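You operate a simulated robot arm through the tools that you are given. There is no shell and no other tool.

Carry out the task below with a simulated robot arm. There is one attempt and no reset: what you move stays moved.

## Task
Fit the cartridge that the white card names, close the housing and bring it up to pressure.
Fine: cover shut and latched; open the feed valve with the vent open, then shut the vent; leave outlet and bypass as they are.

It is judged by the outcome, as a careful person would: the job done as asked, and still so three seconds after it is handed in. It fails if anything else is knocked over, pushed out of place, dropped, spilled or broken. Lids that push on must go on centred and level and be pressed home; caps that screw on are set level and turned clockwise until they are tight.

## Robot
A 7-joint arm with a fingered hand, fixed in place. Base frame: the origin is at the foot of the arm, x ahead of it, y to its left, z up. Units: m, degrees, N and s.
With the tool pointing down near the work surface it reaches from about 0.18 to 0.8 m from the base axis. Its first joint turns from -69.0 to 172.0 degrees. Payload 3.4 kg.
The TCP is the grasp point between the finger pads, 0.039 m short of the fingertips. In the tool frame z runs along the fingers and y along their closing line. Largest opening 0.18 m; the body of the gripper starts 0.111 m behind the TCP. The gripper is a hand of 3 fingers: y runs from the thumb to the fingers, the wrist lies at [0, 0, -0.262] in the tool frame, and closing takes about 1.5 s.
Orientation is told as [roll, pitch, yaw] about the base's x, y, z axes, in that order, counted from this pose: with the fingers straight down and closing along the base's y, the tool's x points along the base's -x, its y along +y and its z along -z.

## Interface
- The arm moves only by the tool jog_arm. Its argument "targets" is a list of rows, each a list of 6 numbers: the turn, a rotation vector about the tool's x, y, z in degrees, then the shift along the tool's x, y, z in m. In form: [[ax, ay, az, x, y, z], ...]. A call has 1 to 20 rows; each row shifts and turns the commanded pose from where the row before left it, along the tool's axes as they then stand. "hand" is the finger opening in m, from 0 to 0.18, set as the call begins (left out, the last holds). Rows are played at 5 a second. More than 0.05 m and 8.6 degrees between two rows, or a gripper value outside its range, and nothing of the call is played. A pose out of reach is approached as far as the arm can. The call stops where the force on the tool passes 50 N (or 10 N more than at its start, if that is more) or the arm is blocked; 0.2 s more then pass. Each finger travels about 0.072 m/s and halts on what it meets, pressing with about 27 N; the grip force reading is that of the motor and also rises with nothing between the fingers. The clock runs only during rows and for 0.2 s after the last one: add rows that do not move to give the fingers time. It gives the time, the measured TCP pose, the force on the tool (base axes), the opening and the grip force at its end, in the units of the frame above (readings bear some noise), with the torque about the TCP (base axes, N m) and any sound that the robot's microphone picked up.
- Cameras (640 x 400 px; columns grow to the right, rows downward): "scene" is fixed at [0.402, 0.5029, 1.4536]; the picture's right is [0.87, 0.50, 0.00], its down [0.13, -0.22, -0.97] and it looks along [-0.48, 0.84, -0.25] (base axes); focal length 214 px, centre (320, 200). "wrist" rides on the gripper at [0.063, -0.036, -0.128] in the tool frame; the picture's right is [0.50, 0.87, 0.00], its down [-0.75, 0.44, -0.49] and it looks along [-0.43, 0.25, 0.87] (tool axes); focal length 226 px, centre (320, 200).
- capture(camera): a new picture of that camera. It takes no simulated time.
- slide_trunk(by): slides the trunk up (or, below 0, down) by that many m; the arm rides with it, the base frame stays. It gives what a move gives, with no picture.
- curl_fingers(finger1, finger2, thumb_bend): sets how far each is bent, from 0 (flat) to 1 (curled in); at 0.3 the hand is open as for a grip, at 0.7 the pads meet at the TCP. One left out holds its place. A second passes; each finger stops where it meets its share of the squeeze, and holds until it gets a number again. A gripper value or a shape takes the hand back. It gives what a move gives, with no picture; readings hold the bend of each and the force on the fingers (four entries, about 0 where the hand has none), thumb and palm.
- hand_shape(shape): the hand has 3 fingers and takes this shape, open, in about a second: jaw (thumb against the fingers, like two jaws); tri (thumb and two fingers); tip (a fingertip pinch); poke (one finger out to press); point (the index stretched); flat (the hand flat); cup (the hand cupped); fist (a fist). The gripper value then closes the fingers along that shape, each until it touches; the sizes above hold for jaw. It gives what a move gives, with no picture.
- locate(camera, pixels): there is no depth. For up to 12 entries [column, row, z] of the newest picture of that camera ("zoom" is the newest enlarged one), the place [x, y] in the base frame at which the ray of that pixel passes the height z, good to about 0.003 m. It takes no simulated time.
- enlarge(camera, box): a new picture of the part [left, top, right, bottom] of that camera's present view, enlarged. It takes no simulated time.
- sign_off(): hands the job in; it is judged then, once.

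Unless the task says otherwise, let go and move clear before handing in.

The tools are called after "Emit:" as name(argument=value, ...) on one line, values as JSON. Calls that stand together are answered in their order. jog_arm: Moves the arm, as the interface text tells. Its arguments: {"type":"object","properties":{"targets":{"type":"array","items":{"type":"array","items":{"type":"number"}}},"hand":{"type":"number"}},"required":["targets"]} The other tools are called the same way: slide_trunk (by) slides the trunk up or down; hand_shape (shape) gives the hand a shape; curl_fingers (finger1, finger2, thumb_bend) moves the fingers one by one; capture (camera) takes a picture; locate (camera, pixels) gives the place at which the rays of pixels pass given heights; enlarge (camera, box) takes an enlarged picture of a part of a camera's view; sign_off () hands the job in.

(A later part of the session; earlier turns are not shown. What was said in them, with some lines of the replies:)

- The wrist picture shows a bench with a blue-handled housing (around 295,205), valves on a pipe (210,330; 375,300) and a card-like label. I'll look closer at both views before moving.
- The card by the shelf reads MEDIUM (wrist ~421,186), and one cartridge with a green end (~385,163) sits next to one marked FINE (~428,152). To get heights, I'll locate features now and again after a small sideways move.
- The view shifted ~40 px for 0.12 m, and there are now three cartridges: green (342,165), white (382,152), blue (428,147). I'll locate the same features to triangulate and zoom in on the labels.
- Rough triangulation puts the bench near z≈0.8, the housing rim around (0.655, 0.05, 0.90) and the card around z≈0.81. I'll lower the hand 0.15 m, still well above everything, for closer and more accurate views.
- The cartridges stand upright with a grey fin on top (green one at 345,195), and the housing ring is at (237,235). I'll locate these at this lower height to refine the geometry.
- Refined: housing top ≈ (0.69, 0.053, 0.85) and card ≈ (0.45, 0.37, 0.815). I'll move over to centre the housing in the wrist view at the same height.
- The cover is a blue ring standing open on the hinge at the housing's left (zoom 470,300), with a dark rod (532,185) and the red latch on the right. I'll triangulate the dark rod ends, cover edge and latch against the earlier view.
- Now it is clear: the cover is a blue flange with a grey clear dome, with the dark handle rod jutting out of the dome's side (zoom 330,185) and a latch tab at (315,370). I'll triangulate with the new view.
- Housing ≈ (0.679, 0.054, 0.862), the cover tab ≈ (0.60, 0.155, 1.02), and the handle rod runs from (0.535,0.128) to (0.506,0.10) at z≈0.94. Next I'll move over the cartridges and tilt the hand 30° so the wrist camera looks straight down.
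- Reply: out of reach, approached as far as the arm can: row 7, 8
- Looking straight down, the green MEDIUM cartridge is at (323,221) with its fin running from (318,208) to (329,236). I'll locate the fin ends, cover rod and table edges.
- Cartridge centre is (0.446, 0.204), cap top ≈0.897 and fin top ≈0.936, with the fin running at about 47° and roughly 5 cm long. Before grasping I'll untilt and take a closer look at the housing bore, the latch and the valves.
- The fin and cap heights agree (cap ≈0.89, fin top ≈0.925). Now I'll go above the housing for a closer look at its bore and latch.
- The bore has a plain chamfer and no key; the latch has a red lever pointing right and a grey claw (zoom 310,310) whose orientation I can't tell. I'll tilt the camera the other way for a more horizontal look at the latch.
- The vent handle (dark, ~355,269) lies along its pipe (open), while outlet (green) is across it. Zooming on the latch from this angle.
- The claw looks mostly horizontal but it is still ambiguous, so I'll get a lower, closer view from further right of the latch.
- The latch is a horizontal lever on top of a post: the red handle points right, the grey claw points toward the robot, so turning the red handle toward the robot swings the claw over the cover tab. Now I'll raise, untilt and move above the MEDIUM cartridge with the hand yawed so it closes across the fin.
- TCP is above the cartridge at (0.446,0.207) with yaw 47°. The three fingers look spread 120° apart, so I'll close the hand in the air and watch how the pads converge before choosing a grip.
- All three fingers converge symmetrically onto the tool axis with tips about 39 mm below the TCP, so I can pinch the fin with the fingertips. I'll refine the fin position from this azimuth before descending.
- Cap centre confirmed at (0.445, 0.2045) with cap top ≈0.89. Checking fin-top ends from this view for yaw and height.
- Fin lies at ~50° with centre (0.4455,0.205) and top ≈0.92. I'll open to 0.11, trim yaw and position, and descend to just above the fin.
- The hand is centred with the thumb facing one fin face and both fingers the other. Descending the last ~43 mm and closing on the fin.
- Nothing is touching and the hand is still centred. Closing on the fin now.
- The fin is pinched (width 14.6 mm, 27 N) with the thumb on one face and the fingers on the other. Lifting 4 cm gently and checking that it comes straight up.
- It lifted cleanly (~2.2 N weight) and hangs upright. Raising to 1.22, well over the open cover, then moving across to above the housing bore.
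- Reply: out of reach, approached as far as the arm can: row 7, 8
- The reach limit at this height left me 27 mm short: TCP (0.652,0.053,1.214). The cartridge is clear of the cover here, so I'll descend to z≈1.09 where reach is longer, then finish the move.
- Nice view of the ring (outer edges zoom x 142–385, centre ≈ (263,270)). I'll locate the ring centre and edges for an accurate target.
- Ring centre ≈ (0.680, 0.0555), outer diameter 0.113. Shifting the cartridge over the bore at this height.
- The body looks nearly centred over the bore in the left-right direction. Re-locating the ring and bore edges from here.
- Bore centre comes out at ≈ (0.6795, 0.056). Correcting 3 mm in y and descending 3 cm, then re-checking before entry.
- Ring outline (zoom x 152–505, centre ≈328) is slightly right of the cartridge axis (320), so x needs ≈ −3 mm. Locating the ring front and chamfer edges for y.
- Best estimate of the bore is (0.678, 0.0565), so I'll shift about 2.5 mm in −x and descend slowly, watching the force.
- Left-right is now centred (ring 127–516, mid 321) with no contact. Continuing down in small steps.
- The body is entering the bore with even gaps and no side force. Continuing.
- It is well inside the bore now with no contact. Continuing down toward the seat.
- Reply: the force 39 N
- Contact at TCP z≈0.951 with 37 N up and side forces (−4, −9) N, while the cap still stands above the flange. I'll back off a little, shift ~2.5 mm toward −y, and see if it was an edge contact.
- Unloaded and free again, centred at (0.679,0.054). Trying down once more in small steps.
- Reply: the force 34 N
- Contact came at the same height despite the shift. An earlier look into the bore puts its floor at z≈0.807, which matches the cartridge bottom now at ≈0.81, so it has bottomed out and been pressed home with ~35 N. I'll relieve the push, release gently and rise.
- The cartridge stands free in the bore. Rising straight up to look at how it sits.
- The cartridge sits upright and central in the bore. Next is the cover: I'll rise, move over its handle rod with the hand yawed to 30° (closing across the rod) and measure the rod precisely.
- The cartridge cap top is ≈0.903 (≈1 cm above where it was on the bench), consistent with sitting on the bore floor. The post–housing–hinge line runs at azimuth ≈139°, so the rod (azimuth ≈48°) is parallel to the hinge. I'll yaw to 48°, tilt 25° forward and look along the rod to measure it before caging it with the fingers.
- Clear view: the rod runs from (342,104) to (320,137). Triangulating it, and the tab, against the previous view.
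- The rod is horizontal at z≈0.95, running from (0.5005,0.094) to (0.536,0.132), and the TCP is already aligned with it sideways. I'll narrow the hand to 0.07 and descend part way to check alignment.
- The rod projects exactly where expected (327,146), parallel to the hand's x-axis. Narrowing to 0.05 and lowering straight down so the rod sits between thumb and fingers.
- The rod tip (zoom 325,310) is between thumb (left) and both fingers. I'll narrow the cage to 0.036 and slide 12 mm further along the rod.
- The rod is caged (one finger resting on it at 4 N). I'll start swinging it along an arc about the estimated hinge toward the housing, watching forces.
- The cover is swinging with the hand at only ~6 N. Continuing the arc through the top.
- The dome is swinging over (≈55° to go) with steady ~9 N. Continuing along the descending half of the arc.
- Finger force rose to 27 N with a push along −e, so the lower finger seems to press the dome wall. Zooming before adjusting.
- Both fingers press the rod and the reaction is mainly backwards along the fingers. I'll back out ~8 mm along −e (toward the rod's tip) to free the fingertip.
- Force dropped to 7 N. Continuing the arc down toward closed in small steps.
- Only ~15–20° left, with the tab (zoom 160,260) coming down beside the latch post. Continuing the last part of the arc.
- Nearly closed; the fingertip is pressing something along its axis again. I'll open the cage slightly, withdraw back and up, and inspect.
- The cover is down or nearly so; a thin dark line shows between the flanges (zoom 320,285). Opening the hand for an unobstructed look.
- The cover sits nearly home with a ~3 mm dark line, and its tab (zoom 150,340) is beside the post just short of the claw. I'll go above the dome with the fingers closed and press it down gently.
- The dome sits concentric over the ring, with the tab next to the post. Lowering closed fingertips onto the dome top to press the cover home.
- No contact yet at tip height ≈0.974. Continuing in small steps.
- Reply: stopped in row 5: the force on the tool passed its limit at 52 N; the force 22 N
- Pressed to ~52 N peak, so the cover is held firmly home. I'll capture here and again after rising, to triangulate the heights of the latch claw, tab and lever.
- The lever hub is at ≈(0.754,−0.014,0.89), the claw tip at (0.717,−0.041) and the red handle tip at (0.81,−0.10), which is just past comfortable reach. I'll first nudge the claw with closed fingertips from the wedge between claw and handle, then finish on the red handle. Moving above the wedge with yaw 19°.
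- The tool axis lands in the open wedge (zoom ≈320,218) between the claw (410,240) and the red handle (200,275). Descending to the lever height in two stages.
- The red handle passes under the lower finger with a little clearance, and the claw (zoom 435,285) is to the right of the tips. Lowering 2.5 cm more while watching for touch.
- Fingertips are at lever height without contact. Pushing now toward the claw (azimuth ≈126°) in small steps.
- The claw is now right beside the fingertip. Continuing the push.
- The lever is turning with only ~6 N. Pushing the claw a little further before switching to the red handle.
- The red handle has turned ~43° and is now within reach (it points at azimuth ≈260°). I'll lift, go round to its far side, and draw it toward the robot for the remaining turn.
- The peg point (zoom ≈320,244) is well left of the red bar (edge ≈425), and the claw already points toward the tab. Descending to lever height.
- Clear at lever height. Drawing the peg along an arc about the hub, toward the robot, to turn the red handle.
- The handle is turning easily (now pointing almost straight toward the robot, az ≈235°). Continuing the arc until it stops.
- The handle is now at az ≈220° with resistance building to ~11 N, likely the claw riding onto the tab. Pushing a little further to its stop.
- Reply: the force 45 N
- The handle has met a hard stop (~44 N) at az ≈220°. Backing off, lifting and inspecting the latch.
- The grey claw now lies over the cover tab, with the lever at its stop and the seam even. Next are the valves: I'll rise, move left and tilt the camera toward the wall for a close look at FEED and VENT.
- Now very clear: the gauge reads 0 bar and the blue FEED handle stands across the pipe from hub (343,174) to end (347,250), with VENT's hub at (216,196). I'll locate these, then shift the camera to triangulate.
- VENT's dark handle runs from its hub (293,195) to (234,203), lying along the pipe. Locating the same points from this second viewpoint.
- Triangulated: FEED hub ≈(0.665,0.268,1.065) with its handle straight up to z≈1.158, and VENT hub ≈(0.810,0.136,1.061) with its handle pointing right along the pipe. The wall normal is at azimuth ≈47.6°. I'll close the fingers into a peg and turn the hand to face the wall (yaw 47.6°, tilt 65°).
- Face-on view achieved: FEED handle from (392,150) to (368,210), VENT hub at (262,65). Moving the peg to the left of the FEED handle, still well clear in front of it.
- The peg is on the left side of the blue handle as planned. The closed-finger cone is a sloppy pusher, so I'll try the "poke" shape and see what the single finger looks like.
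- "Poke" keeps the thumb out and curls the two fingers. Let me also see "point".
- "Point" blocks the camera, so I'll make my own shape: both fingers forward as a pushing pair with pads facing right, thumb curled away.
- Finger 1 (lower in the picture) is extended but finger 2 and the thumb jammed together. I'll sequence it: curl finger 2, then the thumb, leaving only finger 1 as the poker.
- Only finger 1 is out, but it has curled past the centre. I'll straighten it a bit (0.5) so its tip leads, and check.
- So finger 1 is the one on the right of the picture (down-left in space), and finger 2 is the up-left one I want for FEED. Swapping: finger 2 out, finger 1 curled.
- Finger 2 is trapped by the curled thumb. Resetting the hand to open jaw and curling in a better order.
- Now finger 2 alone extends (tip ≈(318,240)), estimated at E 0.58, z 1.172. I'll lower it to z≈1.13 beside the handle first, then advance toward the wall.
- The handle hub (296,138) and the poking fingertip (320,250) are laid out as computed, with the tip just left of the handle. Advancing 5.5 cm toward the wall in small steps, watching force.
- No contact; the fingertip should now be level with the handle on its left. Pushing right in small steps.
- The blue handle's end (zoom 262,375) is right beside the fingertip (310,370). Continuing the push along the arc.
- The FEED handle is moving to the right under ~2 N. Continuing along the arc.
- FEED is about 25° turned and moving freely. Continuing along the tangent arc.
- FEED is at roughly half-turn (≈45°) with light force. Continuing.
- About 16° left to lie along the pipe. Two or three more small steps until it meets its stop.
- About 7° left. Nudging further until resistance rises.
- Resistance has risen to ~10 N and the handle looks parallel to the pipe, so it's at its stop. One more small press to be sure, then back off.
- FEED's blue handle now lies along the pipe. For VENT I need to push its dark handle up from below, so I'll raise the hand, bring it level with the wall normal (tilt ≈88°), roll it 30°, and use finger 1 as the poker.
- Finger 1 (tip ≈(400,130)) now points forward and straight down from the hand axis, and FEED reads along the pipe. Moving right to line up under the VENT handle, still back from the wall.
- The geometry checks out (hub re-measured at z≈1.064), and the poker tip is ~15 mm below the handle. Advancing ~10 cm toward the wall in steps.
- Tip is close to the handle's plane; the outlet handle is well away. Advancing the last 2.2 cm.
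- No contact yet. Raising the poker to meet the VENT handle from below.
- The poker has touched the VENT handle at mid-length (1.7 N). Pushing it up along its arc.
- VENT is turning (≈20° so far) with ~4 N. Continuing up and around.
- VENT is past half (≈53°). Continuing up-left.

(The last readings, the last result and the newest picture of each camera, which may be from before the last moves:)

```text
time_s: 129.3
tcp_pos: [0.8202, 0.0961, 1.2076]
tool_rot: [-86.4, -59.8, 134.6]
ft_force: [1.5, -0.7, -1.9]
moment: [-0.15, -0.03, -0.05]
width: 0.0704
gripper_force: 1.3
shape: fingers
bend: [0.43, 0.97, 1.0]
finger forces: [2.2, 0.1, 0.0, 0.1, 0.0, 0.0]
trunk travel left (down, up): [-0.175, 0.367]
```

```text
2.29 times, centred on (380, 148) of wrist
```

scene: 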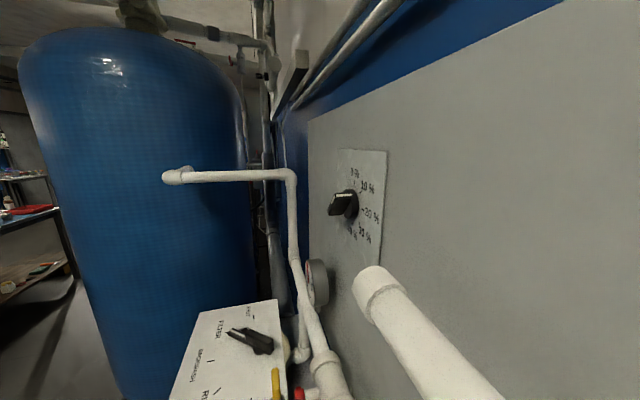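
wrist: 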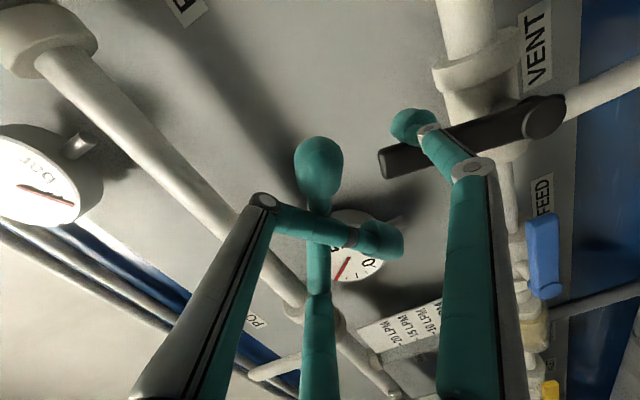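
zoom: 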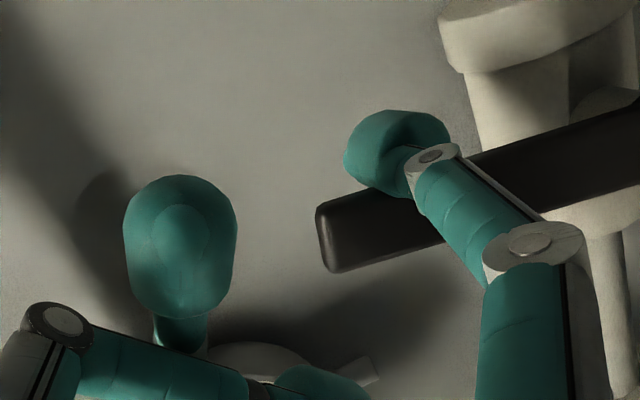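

VENT is at about 79° and the gauge needle has started to move. Pushing left to its stop.

Emit:
jog_arm(targets=[[0, 0, 0, -0.005, 0.0087, 0], [0, 0, 0, -0.005, 0.0087, 0], [0, 0, 0, 0, 0, 0]])

Emit:
capture(camera="wrist")

Emit:
enlarge(camera="wrist", box=[280, 60, 600, 260])

```text
time_s: 130.1
tcp_pos: [0.8047, 0.1095, 1.2069]
tool_rot: [-86.5, -59.8, 134.4]
ft_force: [3.9, -2.7, 0.1]
moment: [-0.17, -0.19, -0.1]
width: 0.0699
gripper_force: 2.2
shape: fingers
bend: [0.45, 0.97, 1.0]
finger forces: [3.9, 0.0, 0.0, 0.0, 0.1, 0.1]
trunk travel left (down, up): [-0.175, 0.367]
```

```text
taken
```

wrist: 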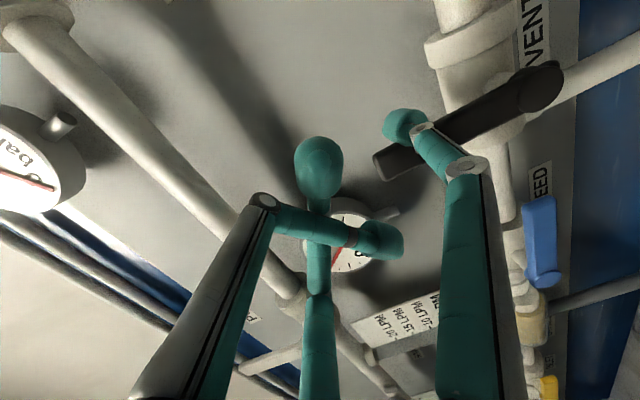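

```text
2.00 times, centred on (440, 160) of wrist
```

zoom: 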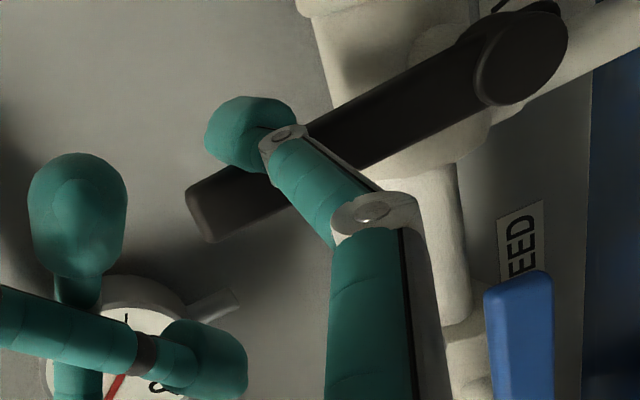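

The handle now looks square to the pipe (≈90°) with force at ~5 N. Small extra push to confirm the stop.

Emit:
jog_arm(targets=[[0, 0, 0, -0.0025, 0.0043, 0], [0, 0, 0, -0.0025, 0.0043, 0], [0, 0, 0, 0, 0, 0]])

Emit:
capture(camera="wrist")

```text
time_s: 130.9
tcp_pos: [0.7996, 0.1145, 1.2071]
tool_rot: [-86.4, -59.7, 134.5]
ft_force: [7.1, -6.1, -0.4]
moment: [-0.47, -0.51, -0.23]
width: 0.0753
gripper_force: 5.0
shape: fingers
bend: [0.45, 0.97, 1.0]
finger forces: [10.1, 0.0, 0.0, 0.1, 0.0, 0.1]
trunk travel left (down, up): [-0.175, 0.367]
```

```text
taken
```

wrist: 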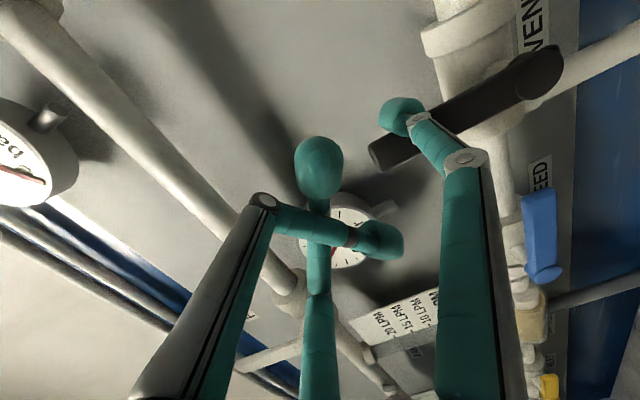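

Resistance doubled to ~10 N: VENT is at its closed stop. Backing away to the right and straight out from the wall, then checking the gauge, valves and housing.

Emit:
jog_arm(targets=[[0, 0, 0, 0.0075, -0.013, 0], [0, 0, 0, 0, 0, -0.03], [0, 0, 0, 0, 0, -0.03], [0, 0, 0, 0, 0, -0.03], [0, 0, 0, 0, 0, -0.03], [0, 0, 0, 0, 0, -0.03], [0, 0, 0, 0, 0, 0]])

Emit:
hand_shape(shape="jaw")

Emit:
capture(camera="wrist")

Emit:
enlarge(camera="wrist", box=[200, 60, 520, 260])

```text
time_s: 132.5
tcp_pos: [0.7062, -0.005, 1.2145]
tool_rot: [-86.2, -59.7, 134.5]
ft_force: [-0.2, -0.5, 0.7]
moment: [-0.04, 0.02, 0.03]
width: 0.0665
gripper_force: 0.1
shape: fingers
bend: [0.45, 0.97, 1.0]
finger forces: [0.0, 0.0, 0.0, 0.1, 0.0, 0.0]
trunk travel left (down, up): [-0.175, 0.367]
```

```text
time_s: 133.4
tcp_pos: [0.7052, -0.0055, 1.2144]
tool_rot: [-86.4, -59.6, 134.5]
ft_force: [0.7, 0.5, -0.7]
moment: [0.01, 0.0, 0.03]
width: 0.1799
gripper_force: 0.1
shape: jaw
bend: [0.3, 0.3, 0.3]
finger forces: [0.0, 0.0, 0.1, 0.0, 0.0, 0.0]
trunk travel left (down, up): [-0.175, 0.367]
```

```text
taken
```

wrist: 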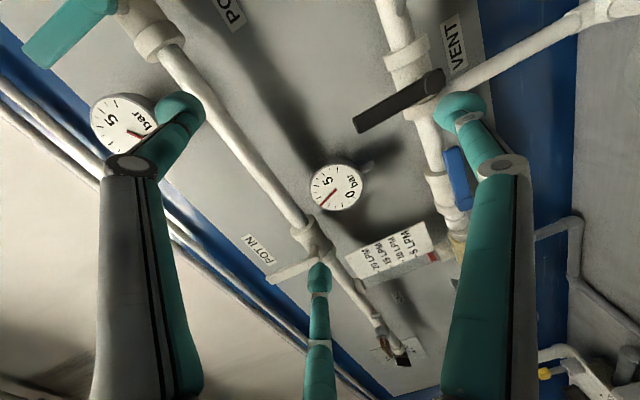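

```text
2.00 times, centred on (360, 160) of wrist
```

zoom: 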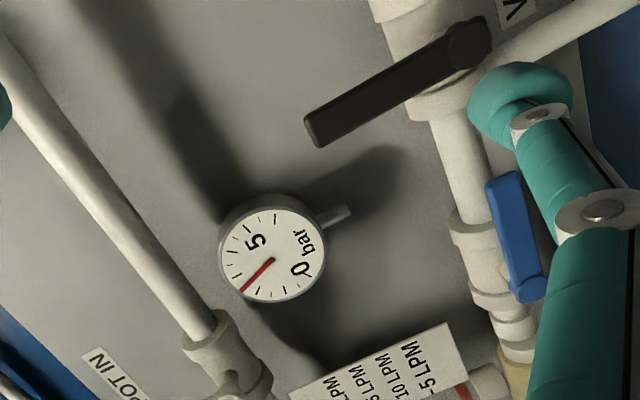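

The gauge has climbed to mid-scale (~2.5 bar), so the housing is pressurising. I'll move left for a squarer look at the FEED and VENT handles to confirm both are fully at their ends.

Emit:
jog_arm(targets=[[0, 0, 0, -0.02, 0.0346, -0.02], [0, 0, 0, -0.02, 0.0346, -0.02], [0, 0, 0, -0.02, 0.0346, 0], [0, 0, 0, 0, 0, 0]])

Emit:
capture(camera="wrist")

Emit:
enlarge(camera="wrist", box=[260, 40, 500, 190])

```text
time_s: 134.4
tcp_pos: [0.5903, 0.0484, 1.2127]
tool_rot: [-86.3, -59.8, 134.3]
ft_force: [0.5, -0.2, 0.3]
moment: [0.0, 0.0, 0.01]
width: 0.1798
gripper_force: 0.2
shape: jaw
bend: [0.3, 0.3, 0.3]
finger forces: [0.1, 0.1, 0.0, 0.0, 0.1, 0.0]
trunk travel left (down, up): [-0.175, 0.367]
```

```text
taken
```

wrist: 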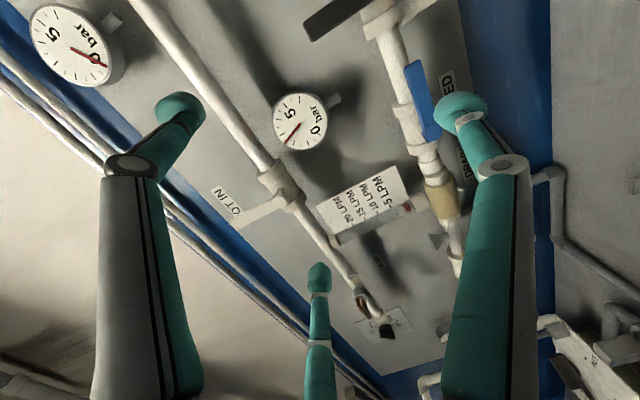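

```text
2.67 times, centred on (380, 115) of wrist
```

zoom: 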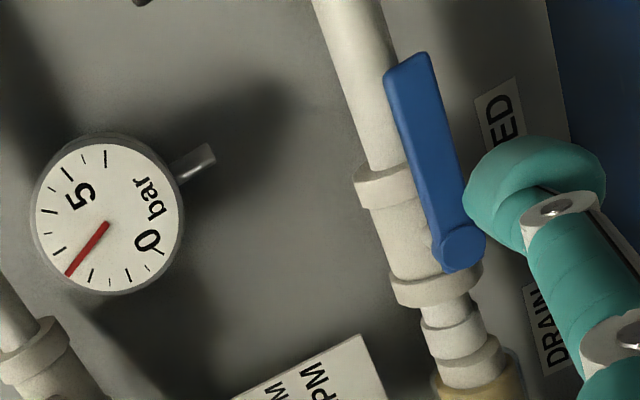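

FEED lies parallel to its pipe and the gauge holds at about 3 bar. I'll pull back, bring the hand upright and do a last check of the housing latch and surroundings.

Emit:
jog_arm(targets=[[0, 0, 0, 0, 0, -0.04], [0, 0, 0, 0, 0, -0.04], [0, 0, 7.5, 0, 0, 0], [0, 0, 7.5, 0, 0, 0], [0, 0, 7.5, 0, 0, 0], [0, 0, 7.5, 0, 0, 0], [0, 8, 0, 0, 0, 0], [0, 8, 0, 0, 0, 0], [0, 8, 0, 0, 0, 0], [0, 8, 0, 0, 0, 0], [0, 8, 0, 0, 0, 0], [0, 8, 0, 0, 0, 0], [0, 8, 0, 0, 0, 0], [0, 8, 0, 0, 0, 0], [0, 8, 0, 0, 0, 0], [0, 8, 0, 0, 0, 0], [0, 8, 0, 0, 0, 0], [0, 0, 0, 0, 0, 0]])

Emit:
capture(camera="wrist")

Emit:
capture(camera="scene")

```text
time_s: 138.2
tcp_pos: [0.5379, -0.0118, 1.2169]
tool_rot: [-0.2, -0.2, 47.6]
ft_force: [-0.3, 0.0, 0.1]
moment: [0.0, 0.05, -0.04]
width: 0.1798
gripper_force: 0.0
shape: jaw
bend: [0.3, 0.3, 0.3]
finger forces: [0.0, 0.0, 0.1, 0.0, 0.0, 0.0]
trunk travel left (down, up): [-0.175, 0.367]
```

```text
taken
```

wrist: 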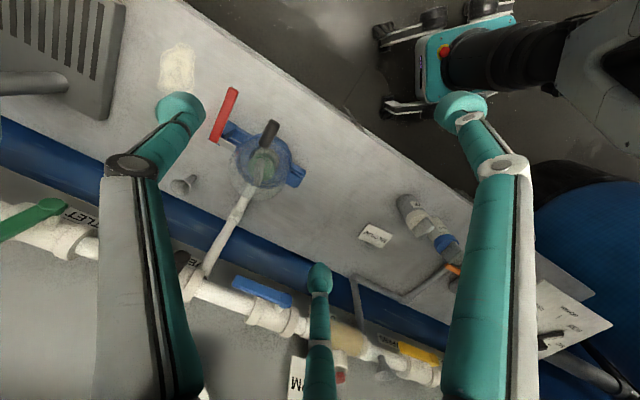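

```text
taken
```

scene: 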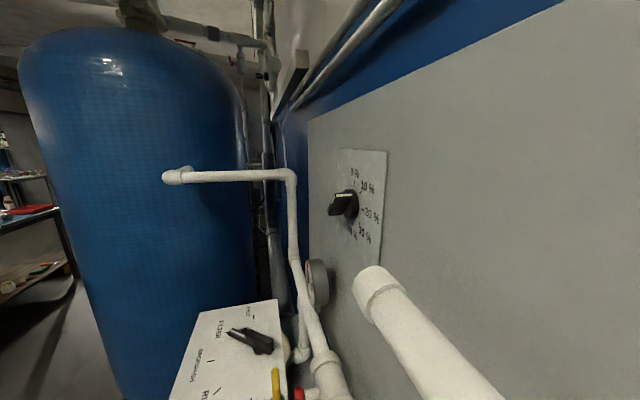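

Emit:
enlarge(camera="wrist", box=[170, 70, 362, 190])

Emit:
enlarge(camera="wrist", box=[350, 180, 510, 280])

Emit:
enlarge(camera="wrist", box=[140, 230, 460, 400])

```text
3.33 times, centred on (266, 130) of wrist
```

zoom: 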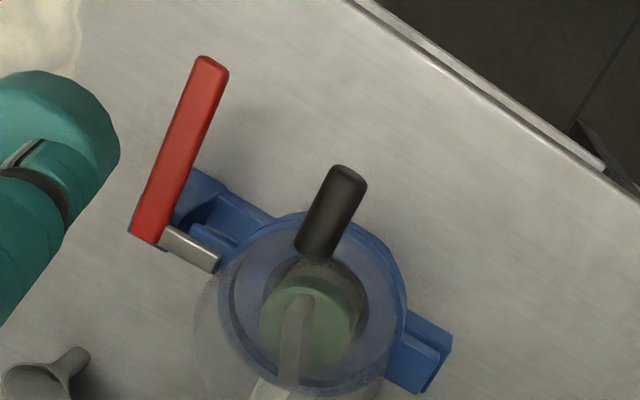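

```text
4.00 times, centred on (430, 230) of wrist
```

zoom: 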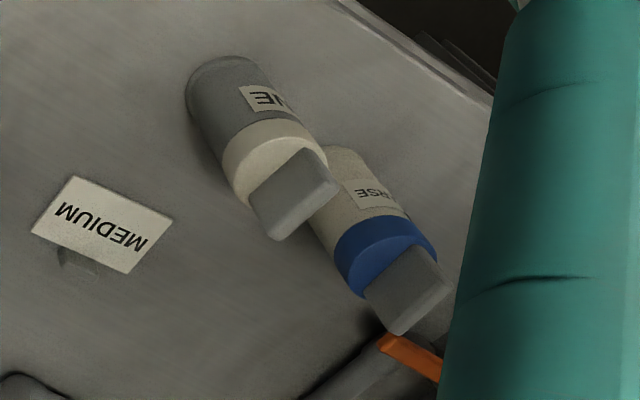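

```text
2.00 times, centred on (300, 315) of wrist
```

zoom: 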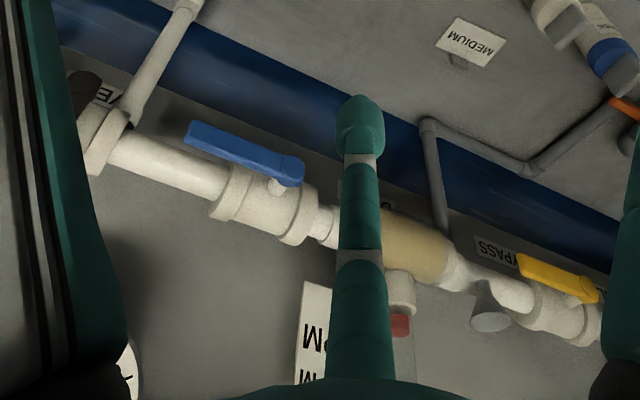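

Final check: the cover is shut with the grey claw over its tab and the red lever at its stop. The MEDIUM cartridge is inside, FEED is along its pipe, VENT is across its pipe, and the gauge last read ~3 bar. OUTLET, BYPASS, the card and the other cartridges are undisturbed and the hand is clear, so I'm handing in.

Emit:
sign_off()

```text
The job is handed in.
```

The MEDIUM cartridge named on the white card is in the housing, the cover is shut and latched, and the housing is under pressure. The job is handed in.

- **Cartridge:** it sits upright on the floor of the bore and was pressed home with about 35 N.
- **Cover:** I swung it shut by its handle rod, pressed it down, and turned the red lever to its stop. The claw lies over the cover tab.
- **Valves:** I opened FEED with VENT still open, then shut VENT; both handles were pushed to their stops. OUTLET and BYPASS were not touched.
- **Pressure:** the gauge started at 0 bar and rose once VENT was shut. It last read about 3 bar, and I did not check it again before handing in.

In the last pictures the other two cartridges and the card were where they started. The hand was open and clear.
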